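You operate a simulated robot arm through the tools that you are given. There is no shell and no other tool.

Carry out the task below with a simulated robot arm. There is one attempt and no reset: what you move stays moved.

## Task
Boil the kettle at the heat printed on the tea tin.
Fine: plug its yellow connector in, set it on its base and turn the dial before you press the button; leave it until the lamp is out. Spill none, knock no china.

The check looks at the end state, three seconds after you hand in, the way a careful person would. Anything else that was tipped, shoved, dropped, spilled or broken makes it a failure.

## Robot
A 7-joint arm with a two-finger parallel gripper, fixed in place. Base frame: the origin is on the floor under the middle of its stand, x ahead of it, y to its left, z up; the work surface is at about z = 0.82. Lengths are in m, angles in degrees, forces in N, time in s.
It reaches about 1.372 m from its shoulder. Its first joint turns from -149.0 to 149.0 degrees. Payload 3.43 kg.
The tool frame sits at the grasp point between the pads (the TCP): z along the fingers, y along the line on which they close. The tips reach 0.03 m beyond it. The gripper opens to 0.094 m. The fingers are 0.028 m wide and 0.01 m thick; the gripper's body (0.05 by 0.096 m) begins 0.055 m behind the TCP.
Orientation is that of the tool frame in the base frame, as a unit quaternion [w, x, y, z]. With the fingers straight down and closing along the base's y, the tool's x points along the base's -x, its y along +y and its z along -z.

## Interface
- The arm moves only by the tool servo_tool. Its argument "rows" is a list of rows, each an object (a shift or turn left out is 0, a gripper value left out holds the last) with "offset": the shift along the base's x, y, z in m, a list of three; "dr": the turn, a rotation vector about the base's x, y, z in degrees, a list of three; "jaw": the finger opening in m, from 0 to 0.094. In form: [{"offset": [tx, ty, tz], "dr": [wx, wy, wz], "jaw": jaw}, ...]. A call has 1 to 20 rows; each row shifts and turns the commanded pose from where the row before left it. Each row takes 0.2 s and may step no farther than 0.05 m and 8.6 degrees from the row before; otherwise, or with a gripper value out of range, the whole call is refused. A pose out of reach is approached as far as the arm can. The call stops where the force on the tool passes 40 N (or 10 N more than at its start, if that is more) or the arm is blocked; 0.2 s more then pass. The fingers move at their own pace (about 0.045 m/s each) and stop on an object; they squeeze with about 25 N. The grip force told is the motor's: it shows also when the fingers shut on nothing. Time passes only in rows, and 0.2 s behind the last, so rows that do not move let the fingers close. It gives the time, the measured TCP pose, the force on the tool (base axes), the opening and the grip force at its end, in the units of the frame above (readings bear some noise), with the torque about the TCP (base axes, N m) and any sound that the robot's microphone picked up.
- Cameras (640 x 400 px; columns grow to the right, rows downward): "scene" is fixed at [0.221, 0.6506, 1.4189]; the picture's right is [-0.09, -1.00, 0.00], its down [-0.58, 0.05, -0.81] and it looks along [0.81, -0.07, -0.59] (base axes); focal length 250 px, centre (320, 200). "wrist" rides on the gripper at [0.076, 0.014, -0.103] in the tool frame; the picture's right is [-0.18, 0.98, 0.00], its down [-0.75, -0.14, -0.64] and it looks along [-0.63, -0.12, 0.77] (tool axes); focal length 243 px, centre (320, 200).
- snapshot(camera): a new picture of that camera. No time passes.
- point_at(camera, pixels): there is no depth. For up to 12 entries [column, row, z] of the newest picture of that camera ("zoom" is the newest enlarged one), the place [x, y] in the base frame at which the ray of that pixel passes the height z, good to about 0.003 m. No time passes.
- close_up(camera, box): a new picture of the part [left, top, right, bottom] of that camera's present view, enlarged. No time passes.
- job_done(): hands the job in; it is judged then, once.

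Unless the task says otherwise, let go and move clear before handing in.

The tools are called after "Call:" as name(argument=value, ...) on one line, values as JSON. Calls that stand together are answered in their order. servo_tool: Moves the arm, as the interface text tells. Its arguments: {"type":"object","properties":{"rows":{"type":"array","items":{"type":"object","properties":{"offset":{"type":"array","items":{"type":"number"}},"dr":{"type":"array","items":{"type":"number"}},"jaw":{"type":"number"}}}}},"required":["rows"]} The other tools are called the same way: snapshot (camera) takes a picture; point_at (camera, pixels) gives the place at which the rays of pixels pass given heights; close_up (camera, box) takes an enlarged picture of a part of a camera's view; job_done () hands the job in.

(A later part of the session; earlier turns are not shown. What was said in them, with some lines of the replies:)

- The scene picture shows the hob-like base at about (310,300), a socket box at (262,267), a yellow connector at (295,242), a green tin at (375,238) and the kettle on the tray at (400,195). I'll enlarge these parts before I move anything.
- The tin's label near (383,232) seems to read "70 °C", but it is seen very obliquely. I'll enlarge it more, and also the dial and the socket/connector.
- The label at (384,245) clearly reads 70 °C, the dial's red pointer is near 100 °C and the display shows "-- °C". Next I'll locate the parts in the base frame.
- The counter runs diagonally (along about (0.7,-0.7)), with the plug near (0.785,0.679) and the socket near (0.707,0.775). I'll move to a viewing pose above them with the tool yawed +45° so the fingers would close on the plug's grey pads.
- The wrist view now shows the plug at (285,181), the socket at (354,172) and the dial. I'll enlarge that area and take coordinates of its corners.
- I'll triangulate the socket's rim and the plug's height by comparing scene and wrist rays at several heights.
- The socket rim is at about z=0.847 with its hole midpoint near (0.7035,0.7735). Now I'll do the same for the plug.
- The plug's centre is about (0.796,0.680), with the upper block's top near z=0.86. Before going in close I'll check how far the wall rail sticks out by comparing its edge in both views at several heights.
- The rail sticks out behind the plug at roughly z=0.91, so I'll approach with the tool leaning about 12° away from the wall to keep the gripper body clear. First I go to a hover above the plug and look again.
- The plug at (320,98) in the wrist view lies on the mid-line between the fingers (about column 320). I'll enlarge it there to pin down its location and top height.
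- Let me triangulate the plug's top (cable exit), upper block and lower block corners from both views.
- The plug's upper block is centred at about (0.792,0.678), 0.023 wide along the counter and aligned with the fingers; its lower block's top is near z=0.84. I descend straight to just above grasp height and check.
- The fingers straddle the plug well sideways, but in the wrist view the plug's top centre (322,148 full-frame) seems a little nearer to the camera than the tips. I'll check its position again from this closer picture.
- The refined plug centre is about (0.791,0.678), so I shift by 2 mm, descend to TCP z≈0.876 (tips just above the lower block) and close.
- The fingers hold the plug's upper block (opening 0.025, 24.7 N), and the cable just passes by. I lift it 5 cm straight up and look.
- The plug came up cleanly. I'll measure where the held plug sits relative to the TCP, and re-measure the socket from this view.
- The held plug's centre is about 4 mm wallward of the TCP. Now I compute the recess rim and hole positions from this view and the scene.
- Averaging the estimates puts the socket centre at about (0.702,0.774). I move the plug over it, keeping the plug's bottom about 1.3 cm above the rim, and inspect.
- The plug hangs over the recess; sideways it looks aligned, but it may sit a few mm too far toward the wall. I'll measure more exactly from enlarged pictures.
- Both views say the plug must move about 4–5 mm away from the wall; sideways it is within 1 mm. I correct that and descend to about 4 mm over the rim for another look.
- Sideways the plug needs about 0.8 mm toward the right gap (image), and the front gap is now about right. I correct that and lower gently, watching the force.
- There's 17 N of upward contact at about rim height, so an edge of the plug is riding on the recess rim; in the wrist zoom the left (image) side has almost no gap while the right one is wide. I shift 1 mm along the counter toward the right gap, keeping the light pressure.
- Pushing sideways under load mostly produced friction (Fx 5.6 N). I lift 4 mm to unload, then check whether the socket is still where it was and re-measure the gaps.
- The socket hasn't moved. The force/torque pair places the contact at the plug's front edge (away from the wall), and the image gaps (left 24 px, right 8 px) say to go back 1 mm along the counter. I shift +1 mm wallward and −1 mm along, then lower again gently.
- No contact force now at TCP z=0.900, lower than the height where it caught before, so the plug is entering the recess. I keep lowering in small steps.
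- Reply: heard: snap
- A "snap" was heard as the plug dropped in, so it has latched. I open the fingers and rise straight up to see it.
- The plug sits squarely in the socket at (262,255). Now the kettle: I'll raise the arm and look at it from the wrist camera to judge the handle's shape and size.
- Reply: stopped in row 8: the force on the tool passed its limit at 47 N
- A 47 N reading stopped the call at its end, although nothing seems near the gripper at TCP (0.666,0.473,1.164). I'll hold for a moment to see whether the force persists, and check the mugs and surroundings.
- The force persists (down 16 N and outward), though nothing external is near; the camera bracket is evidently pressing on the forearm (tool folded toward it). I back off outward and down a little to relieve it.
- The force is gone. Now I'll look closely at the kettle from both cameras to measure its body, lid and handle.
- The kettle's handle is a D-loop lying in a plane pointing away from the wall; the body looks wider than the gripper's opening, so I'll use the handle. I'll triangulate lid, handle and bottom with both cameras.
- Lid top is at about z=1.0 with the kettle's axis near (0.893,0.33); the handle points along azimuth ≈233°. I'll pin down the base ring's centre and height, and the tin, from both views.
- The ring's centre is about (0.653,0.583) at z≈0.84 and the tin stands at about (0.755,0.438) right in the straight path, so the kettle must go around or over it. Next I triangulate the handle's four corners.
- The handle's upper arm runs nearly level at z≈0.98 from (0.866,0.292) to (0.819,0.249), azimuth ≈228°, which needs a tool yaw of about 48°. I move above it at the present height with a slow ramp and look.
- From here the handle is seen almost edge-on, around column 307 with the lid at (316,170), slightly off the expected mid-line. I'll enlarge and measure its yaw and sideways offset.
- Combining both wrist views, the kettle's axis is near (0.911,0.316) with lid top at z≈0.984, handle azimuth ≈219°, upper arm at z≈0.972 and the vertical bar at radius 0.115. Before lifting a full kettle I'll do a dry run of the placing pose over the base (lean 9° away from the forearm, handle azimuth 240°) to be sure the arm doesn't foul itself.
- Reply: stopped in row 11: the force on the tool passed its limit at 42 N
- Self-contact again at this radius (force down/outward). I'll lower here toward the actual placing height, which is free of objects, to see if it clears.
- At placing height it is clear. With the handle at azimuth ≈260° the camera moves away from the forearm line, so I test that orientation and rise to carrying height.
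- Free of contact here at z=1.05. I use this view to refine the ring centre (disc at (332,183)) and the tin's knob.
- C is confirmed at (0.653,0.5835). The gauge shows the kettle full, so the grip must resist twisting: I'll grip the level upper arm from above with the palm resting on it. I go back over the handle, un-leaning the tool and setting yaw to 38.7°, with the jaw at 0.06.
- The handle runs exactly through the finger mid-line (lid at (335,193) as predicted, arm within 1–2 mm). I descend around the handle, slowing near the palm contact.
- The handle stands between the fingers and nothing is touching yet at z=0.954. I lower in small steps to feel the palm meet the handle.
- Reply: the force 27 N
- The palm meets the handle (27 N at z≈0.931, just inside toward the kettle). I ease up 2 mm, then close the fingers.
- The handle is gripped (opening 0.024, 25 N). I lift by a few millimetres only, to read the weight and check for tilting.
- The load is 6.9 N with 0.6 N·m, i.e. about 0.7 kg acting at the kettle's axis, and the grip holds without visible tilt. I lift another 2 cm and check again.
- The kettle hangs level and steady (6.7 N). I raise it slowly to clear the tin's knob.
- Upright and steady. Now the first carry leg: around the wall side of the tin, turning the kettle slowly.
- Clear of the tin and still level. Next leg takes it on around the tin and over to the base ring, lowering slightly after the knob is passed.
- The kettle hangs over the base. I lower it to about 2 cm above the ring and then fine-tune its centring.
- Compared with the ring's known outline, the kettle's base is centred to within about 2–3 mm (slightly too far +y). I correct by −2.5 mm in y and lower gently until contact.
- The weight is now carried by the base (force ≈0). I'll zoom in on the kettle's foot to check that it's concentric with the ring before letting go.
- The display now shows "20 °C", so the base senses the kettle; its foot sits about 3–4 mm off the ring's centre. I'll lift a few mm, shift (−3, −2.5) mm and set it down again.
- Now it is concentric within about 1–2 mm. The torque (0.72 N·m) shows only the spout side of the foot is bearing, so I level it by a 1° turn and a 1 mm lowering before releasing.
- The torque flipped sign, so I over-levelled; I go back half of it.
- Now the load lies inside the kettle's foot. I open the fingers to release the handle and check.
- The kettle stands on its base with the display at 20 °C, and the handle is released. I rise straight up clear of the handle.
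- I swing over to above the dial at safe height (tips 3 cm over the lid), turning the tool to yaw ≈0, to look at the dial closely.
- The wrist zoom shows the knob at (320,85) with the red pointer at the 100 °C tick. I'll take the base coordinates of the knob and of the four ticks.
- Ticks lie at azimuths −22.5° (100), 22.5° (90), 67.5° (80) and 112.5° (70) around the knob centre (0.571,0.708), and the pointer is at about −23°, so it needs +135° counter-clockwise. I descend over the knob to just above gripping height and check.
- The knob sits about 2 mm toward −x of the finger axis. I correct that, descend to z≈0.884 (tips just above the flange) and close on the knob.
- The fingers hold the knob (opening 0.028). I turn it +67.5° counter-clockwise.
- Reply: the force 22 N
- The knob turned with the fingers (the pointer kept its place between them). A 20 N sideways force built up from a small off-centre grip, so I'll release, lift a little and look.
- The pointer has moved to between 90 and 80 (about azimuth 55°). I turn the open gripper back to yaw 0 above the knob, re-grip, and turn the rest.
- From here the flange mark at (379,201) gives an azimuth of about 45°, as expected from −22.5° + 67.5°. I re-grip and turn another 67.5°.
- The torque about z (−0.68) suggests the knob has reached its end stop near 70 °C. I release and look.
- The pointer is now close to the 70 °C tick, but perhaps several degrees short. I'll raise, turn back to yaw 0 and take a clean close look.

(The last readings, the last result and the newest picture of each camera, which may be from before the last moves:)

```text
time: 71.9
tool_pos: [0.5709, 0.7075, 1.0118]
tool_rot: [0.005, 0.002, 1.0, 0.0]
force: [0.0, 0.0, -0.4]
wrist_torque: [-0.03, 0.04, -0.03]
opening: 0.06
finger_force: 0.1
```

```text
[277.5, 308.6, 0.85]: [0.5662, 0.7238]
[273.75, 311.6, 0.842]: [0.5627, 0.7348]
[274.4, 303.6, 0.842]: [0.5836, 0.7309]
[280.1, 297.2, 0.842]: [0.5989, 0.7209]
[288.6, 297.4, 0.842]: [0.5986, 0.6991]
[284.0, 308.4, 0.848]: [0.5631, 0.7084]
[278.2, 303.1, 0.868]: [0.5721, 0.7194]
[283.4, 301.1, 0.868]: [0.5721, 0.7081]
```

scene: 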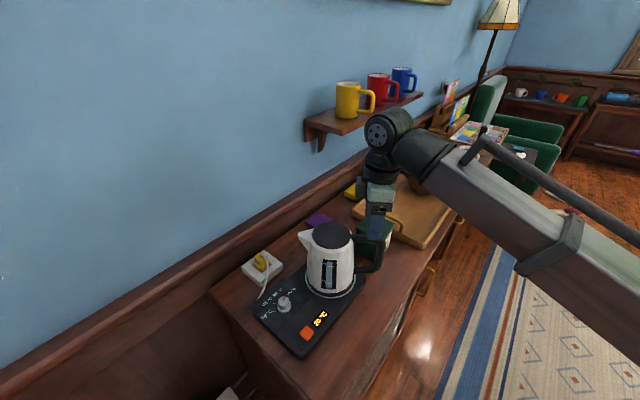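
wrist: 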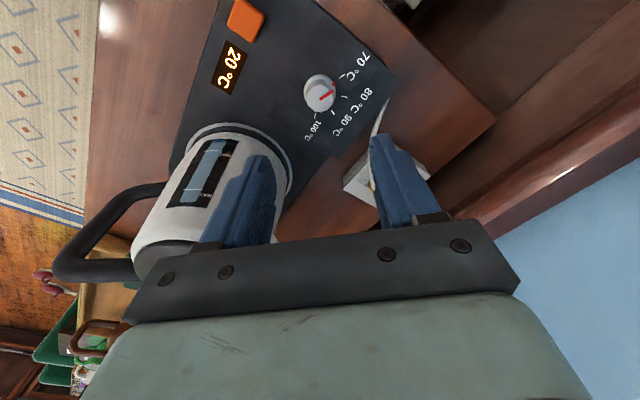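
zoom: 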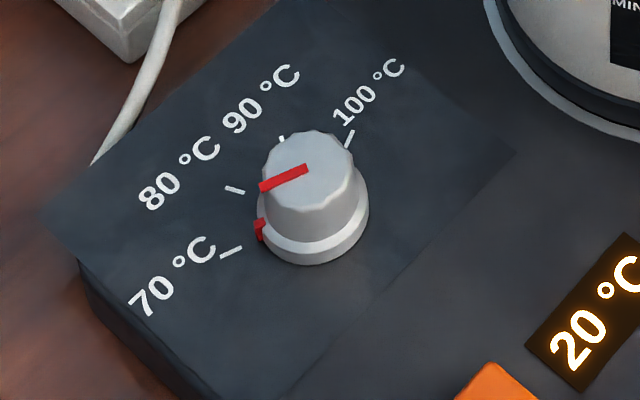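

The dial's flange mark works out at azimuth ≈115°, i.e. on the 70 °C tick (112.5°). Now I move over the orange button with the fingers closed and look at it.

Call:
servo_tool(rows=[{"offset": [-0.008, -0.005, 0], "jaw": 0.0}, {"offset": [-0.015, -0.01, 0]}, {"offset": [-0.018, -0.012, 0]}, {"offset": [-0.016, -0.01, 0]}, {"offset": [-0.01, -0.007, 0]}, {"offset": [-0.006, -0.0035, 0]}, {"offset": [0, 0, 0]}, {"offset": [0, 0, 0]}])

Call:
snapshot(camera="wrist")

Call:
close_up(camera="wrist", box=[250, 30, 400, 170])

Call:
close_up(camera="scene", box=[255, 260, 355, 360])

```text
time: 73.7
tool_pos: [0.4979, 0.6593, 1.0113]
tool_rot: [0.005, 0.001, 1.0, 0.001]
force: [-0.7, 0.2, 0.0]
wrist_torque: [0.0, 0.04, -0.02]
opening: 0.0002
finger_force: 25.4
```

```text
taken
```

wrist: 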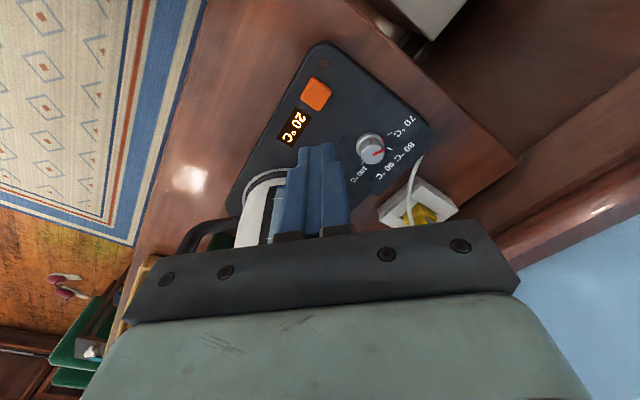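

```text
2.86 times, centred on (325, 100) of wrist
```

zoom: 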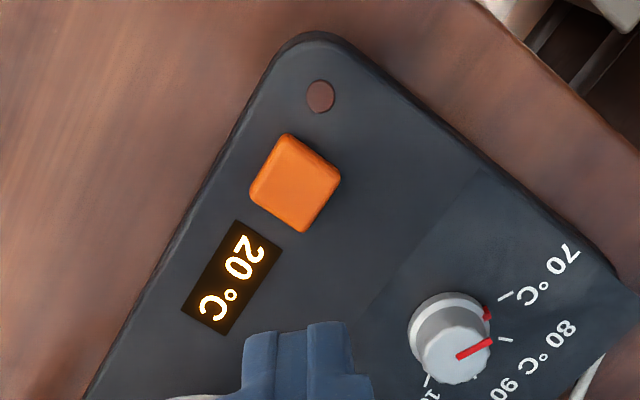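

```text
4.00 times, centred on (305, 310) of scene
```

zoom: 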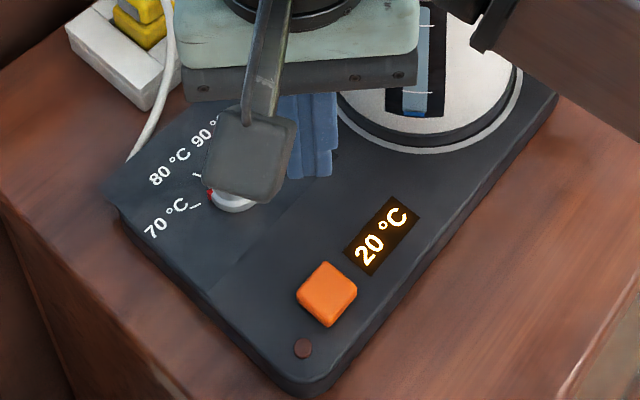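

The button appears at (317,95) in the wrist picture, nearly under the fingertip axis. I'll get its coordinates from both views.

Call:
point_at(camera="wrist", pixels=[[317, 94.8, 0.85], [317, 94.8, 0.855], [325, 63.8, 0.84]])

Call:
point_at(camera="scene", pixels=[[306.75, 332.5, 0.85], [306.75, 332.5, 0.855], [300.5, 347, 0.84]])

```text
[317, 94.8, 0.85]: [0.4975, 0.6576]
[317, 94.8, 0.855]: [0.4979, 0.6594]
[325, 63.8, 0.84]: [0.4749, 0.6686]
```

```text
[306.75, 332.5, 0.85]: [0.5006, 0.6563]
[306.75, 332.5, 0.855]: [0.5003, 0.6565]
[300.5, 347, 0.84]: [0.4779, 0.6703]
```

Button centre ≈ (0.499,0.6575). I descend to about 1 cm above it, then press slowly.

Call:
servo_tool(rows=[{"offset": [0.0005, -0.0015, -0.015]}, {"offset": [0, 0, -0.025]}, {"offset": [0, 0, -0.03]}, {"offset": [0, 0, -0.025]}, {"offset": [0, 0, -0.014]}, {"offset": [0, 0, -0.007]}, {"offset": [0, 0, 0]}])

Call:
close_up(camera="wrist", box=[250, 70, 400, 210])

Call:
close_up(camera="scene", box=[255, 270, 355, 370])

```text
time: 75.3
tool_pos: [0.4983, 0.6582, 0.8948]
tool_rot: [0.005, 0.001, 1.0, 0.0]
force: [-0.2, 0.1, -1.2]
wrist_torque: [0.01, -0.01, 0.02]
opening: 0.0
finger_force: 26.0
```

```text
2.86 times, centred on (325, 140) of wrist
```

zoom: 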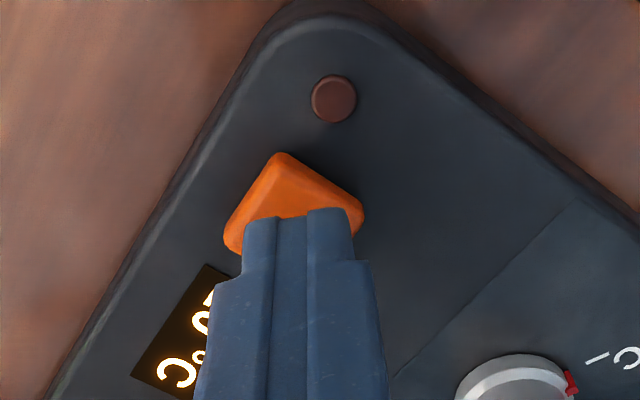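

```text
4.00 times, centred on (305, 320) of scene
```

zoom: 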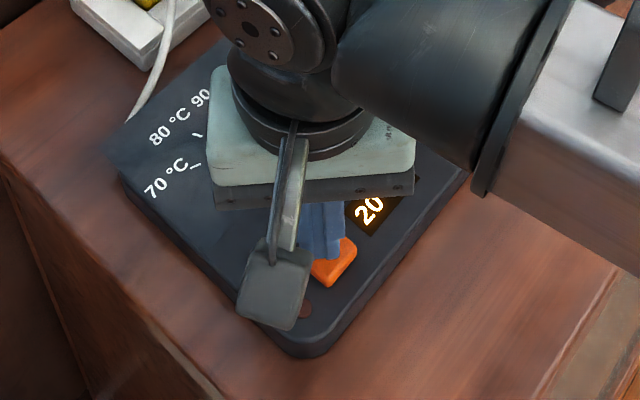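

The closed fingertips are centred over the button. I press down in small steps.

Call:
servo_tool(rows=[{"offset": [0, 0, -0.005]}, {"offset": [0, 0, -0.004]}, {"offset": [0, 0, -0.002]}, {"offset": [0, 0, -0.002]}, {"offset": [0, 0, 0]}])

Call:
close_up(camera="wrist", box=[250, 70, 400, 210])

```text
time: 76.5
tool_pos: [0.4993, 0.6594, 0.8825]
tool_rot: [0.005, 0.0, 1.0, 0.0]
force: [0.3, 0.5, 0.1]
wrist_torque: [-0.02, 0.04, 0.0]
opening: 0.0001
finger_force: 24.8
```

```text
2.86 times, centred on (325, 140) of wrist
```

zoom: 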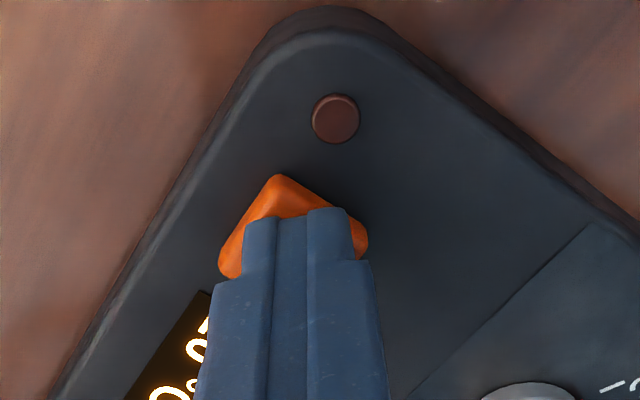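

No contact yet at z=0.8825. I continue pressing in 1–2 mm steps.

Call:
servo_tool(rows=[{"offset": [0, 0, -0.0015]}, {"offset": [0, 0, -0.0015]}, {"offset": [0, 0, -0.0015]}, {"offset": [0, 0, 0]}])

Call:
close_up(camera="wrist", box=[250, 70, 400, 210])

```text
time: 77.5
tool_pos: [0.4971, 0.659, 0.8779]
tool_rot: [0.005, 0.001, 1.0, 0.0]
force: [0.5, 0.9, 2.6]
wrist_torque: [0.06, -0.03, -0.04]
opening: 0.0
finger_force: 24.9
heard: click
```

```text
2.86 times, centred on (325, 140) of wrist
```

zoom: 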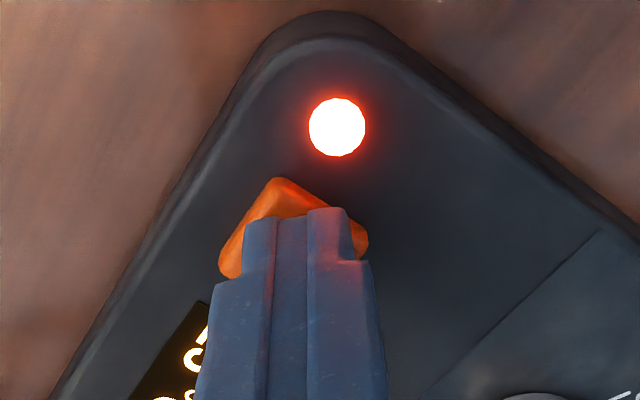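

A "click" was heard and the lamp at (337,127) is glowing. I lift straight off the button and back away, then wait while watching the lamp and display.

Call:
servo_tool(rows=[{"offset": [0, 0, 0.01]}, {"offset": [0, 0, 0.025]}, {"offset": [0, 0, 0.03]}, {"offset": [0, 0, 0.03]}, {"offset": [0, 0, 0.03]}, {"offset": [0, 0, 0.01]}, {"offset": [0, 0, 0]}])

Call:
snapshot(camera="wrist")

Call:
close_up(camera="wrist", box=[240, 30, 420, 190])

Call:
close_up(camera="scene", box=[240, 200, 400, 370])

```text
time: 79.1
tool_pos: [0.4976, 0.6605, 1.0133]
tool_rot: [0.004, 0.001, 1.0, 0.0]
force: [-0.8, 0.0, -0.3]
wrist_torque: [0.0, 0.0, 0.0]
opening: 0.0002
finger_force: 25.3
```

```text
taken
```

wrist: 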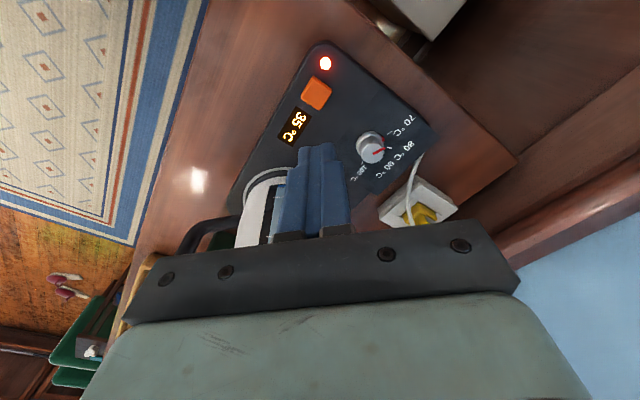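

```text
2.50 times, centred on (330, 110) of wrist
```

zoom: 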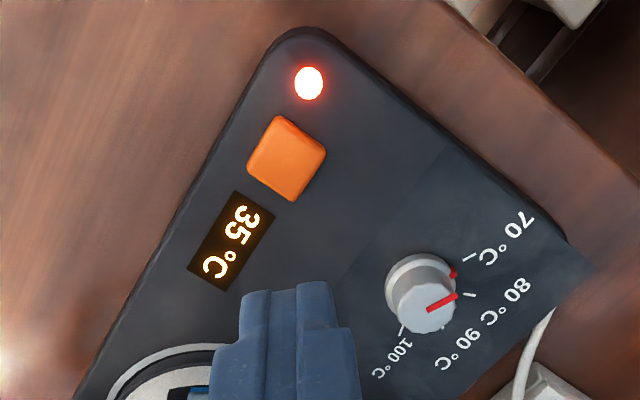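

```text
2.35 times, centred on (320, 285) of scene
```

zoom: 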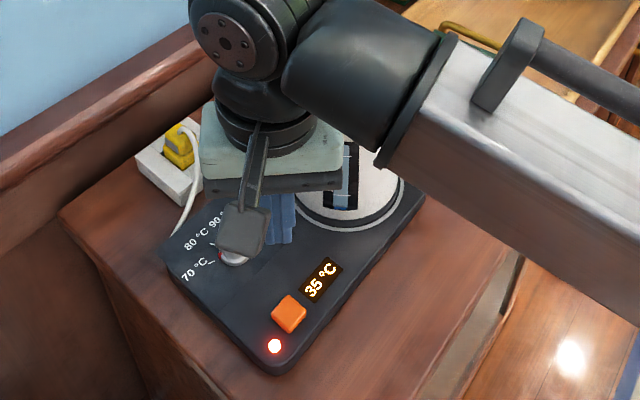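

The lamp is lit and the display has climbed to 35 °C. I hold still and wait.

Call:
servo_tool(rows=[{"offset": [0, 0, 0]}, {"offset": [0, 0, 0]}, {"offset": [0, 0, 0]}, {"offset": [0, 0, 0]}, {"offset": [0, 0, 0]}, {"offset": [0, 0, 0]}, {"offset": [0, 0, 0]}, {"offset": [0, 0, 0]}, {"offset": [0, 0, 0]}, {"offset": [0, 0, 0]}, {"offset": [0, 0, 0]}, {"offset": [0, 0, 0]}, {"offset": [0, 0, 0]}, {"offset": [0, 0, 0]}, {"offset": [0, 0, 0]}, {"offset": [0, 0, 0]}, {"offset": [0, 0, 0]}, {"offset": [0, 0, 0]}, {"offset": [0, 0, 0]}, {"offset": [0, 0, 0]}])

Call:
close_up(camera="wrist", box=[240, 30, 420, 190])

```text
time: 83.3
tool_pos: [0.4981, 0.6599, 1.0137]
tool_rot: [0.006, 0.001, 1.0, 0.0]
force: [-1.0, 0.2, -1.1]
wrist_torque: [0.0, 0.02, 0.04]
opening: 0.0
finger_force: 24.7
```

```text
2.50 times, centred on (330, 110) of wrist
```

zoom: 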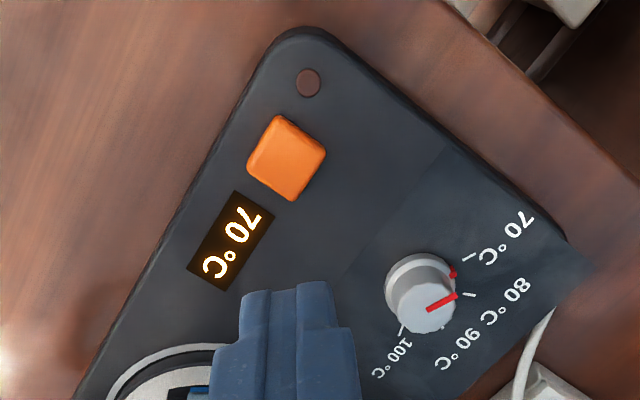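

The display reads 70 °C and the lamp is out. I move the arm up and clear, then check the whole scene before handing in.

Call:
servo_tool(rows=[{"offset": [0.005, 0.005, 0.015], "jaw": 0.04}, {"offset": [0.008, 0.01, 0.025]}, {"offset": [0.008, 0.012, 0.025]}, {"offset": [0.006, 0.01, 0.02]}, {"offset": [0.003, 0.005, 0.01]}, {"offset": [0, 0, 0]}])

Call:
snapshot(camera="scene")

Call:
close_up(camera="scene", box=[230, 200, 400, 370])

Call:
close_up(camera="scene", box=[300, 60, 500, 260])

Call:
snapshot(camera="wrist")

```text
time: 84.7
tool_pos: [0.5287, 0.7009, 1.1087]
tool_rot: [0.004, 0.001, 1.0, 0.0]
force: [0.9, 1.1, -0.2]
wrist_torque: [0.01, 0.0, 0.03]
opening: 0.0401
finger_force: 0.0
```

```text
taken
```

scene: 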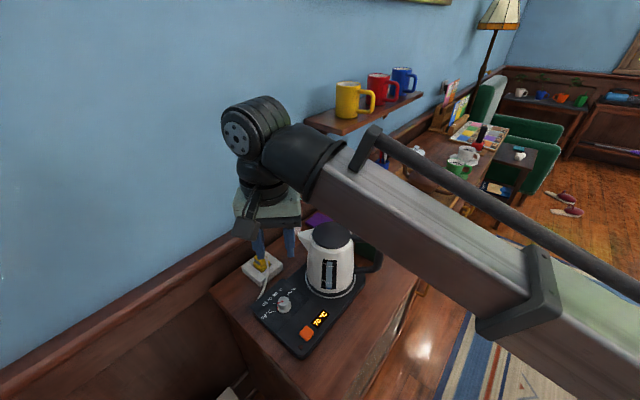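

```text
2.35 times, centred on (315, 285) of scene
```

zoom: 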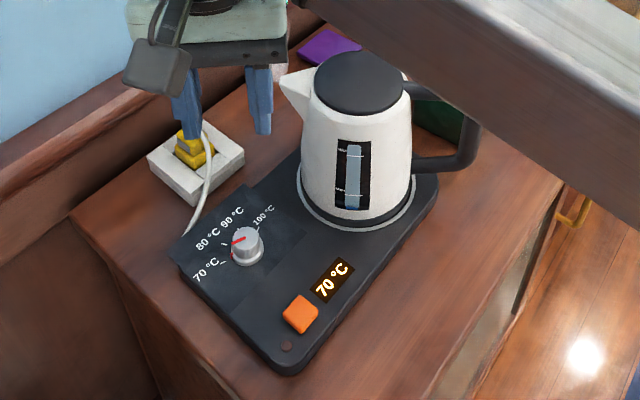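

```text
2.00 times, centred on (400, 160) of scene
```

zoom: 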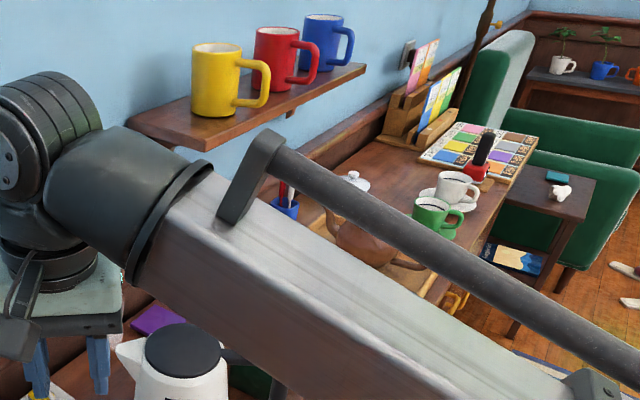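

```text
taken
```

wrist: 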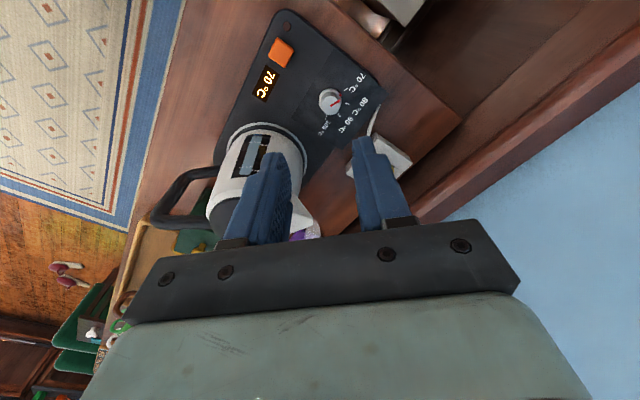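

The final pictures show the kettle on its base and the plug in its socket. The dial is at 70 °C, the display reads 70 °C and the lamp (288,346 in the zoom) is out. The mugs, cups, teapot and tin look undisturbed as far as they can be seen past the arm, and the arm is clear, so I hand in.

Call:
job_done()

```text
The job is handed in.
```

The kettle boiled to 70 °C, the heat printed on the tea tin, and I handed the job in. I don't have the check's verdict yet.

- **Plug:** the yellow connector went into the socket with an audible snap. The first try caught on the socket's rim, so I shifted it slightly and tried again.
- **Kettle:** I carried it level around the tin and set it on its base; the display came on at 20 °C. I saw no spill.
- **Dial:** I turned it from 100 °C to 70 °C before pressing the button.
- **Heating:** the button clicked and the lamp lit. The display climbed to 70 °C and the lamp went out.

Twice the arm's camera bracket pressed against its own forearm and stopped a move, with nothing else near it. In the last pictures the mugs, cups, teapot and tin looked undisturbed where I could see them past the arm. The gripper was empty and clear of everything when I handed in.
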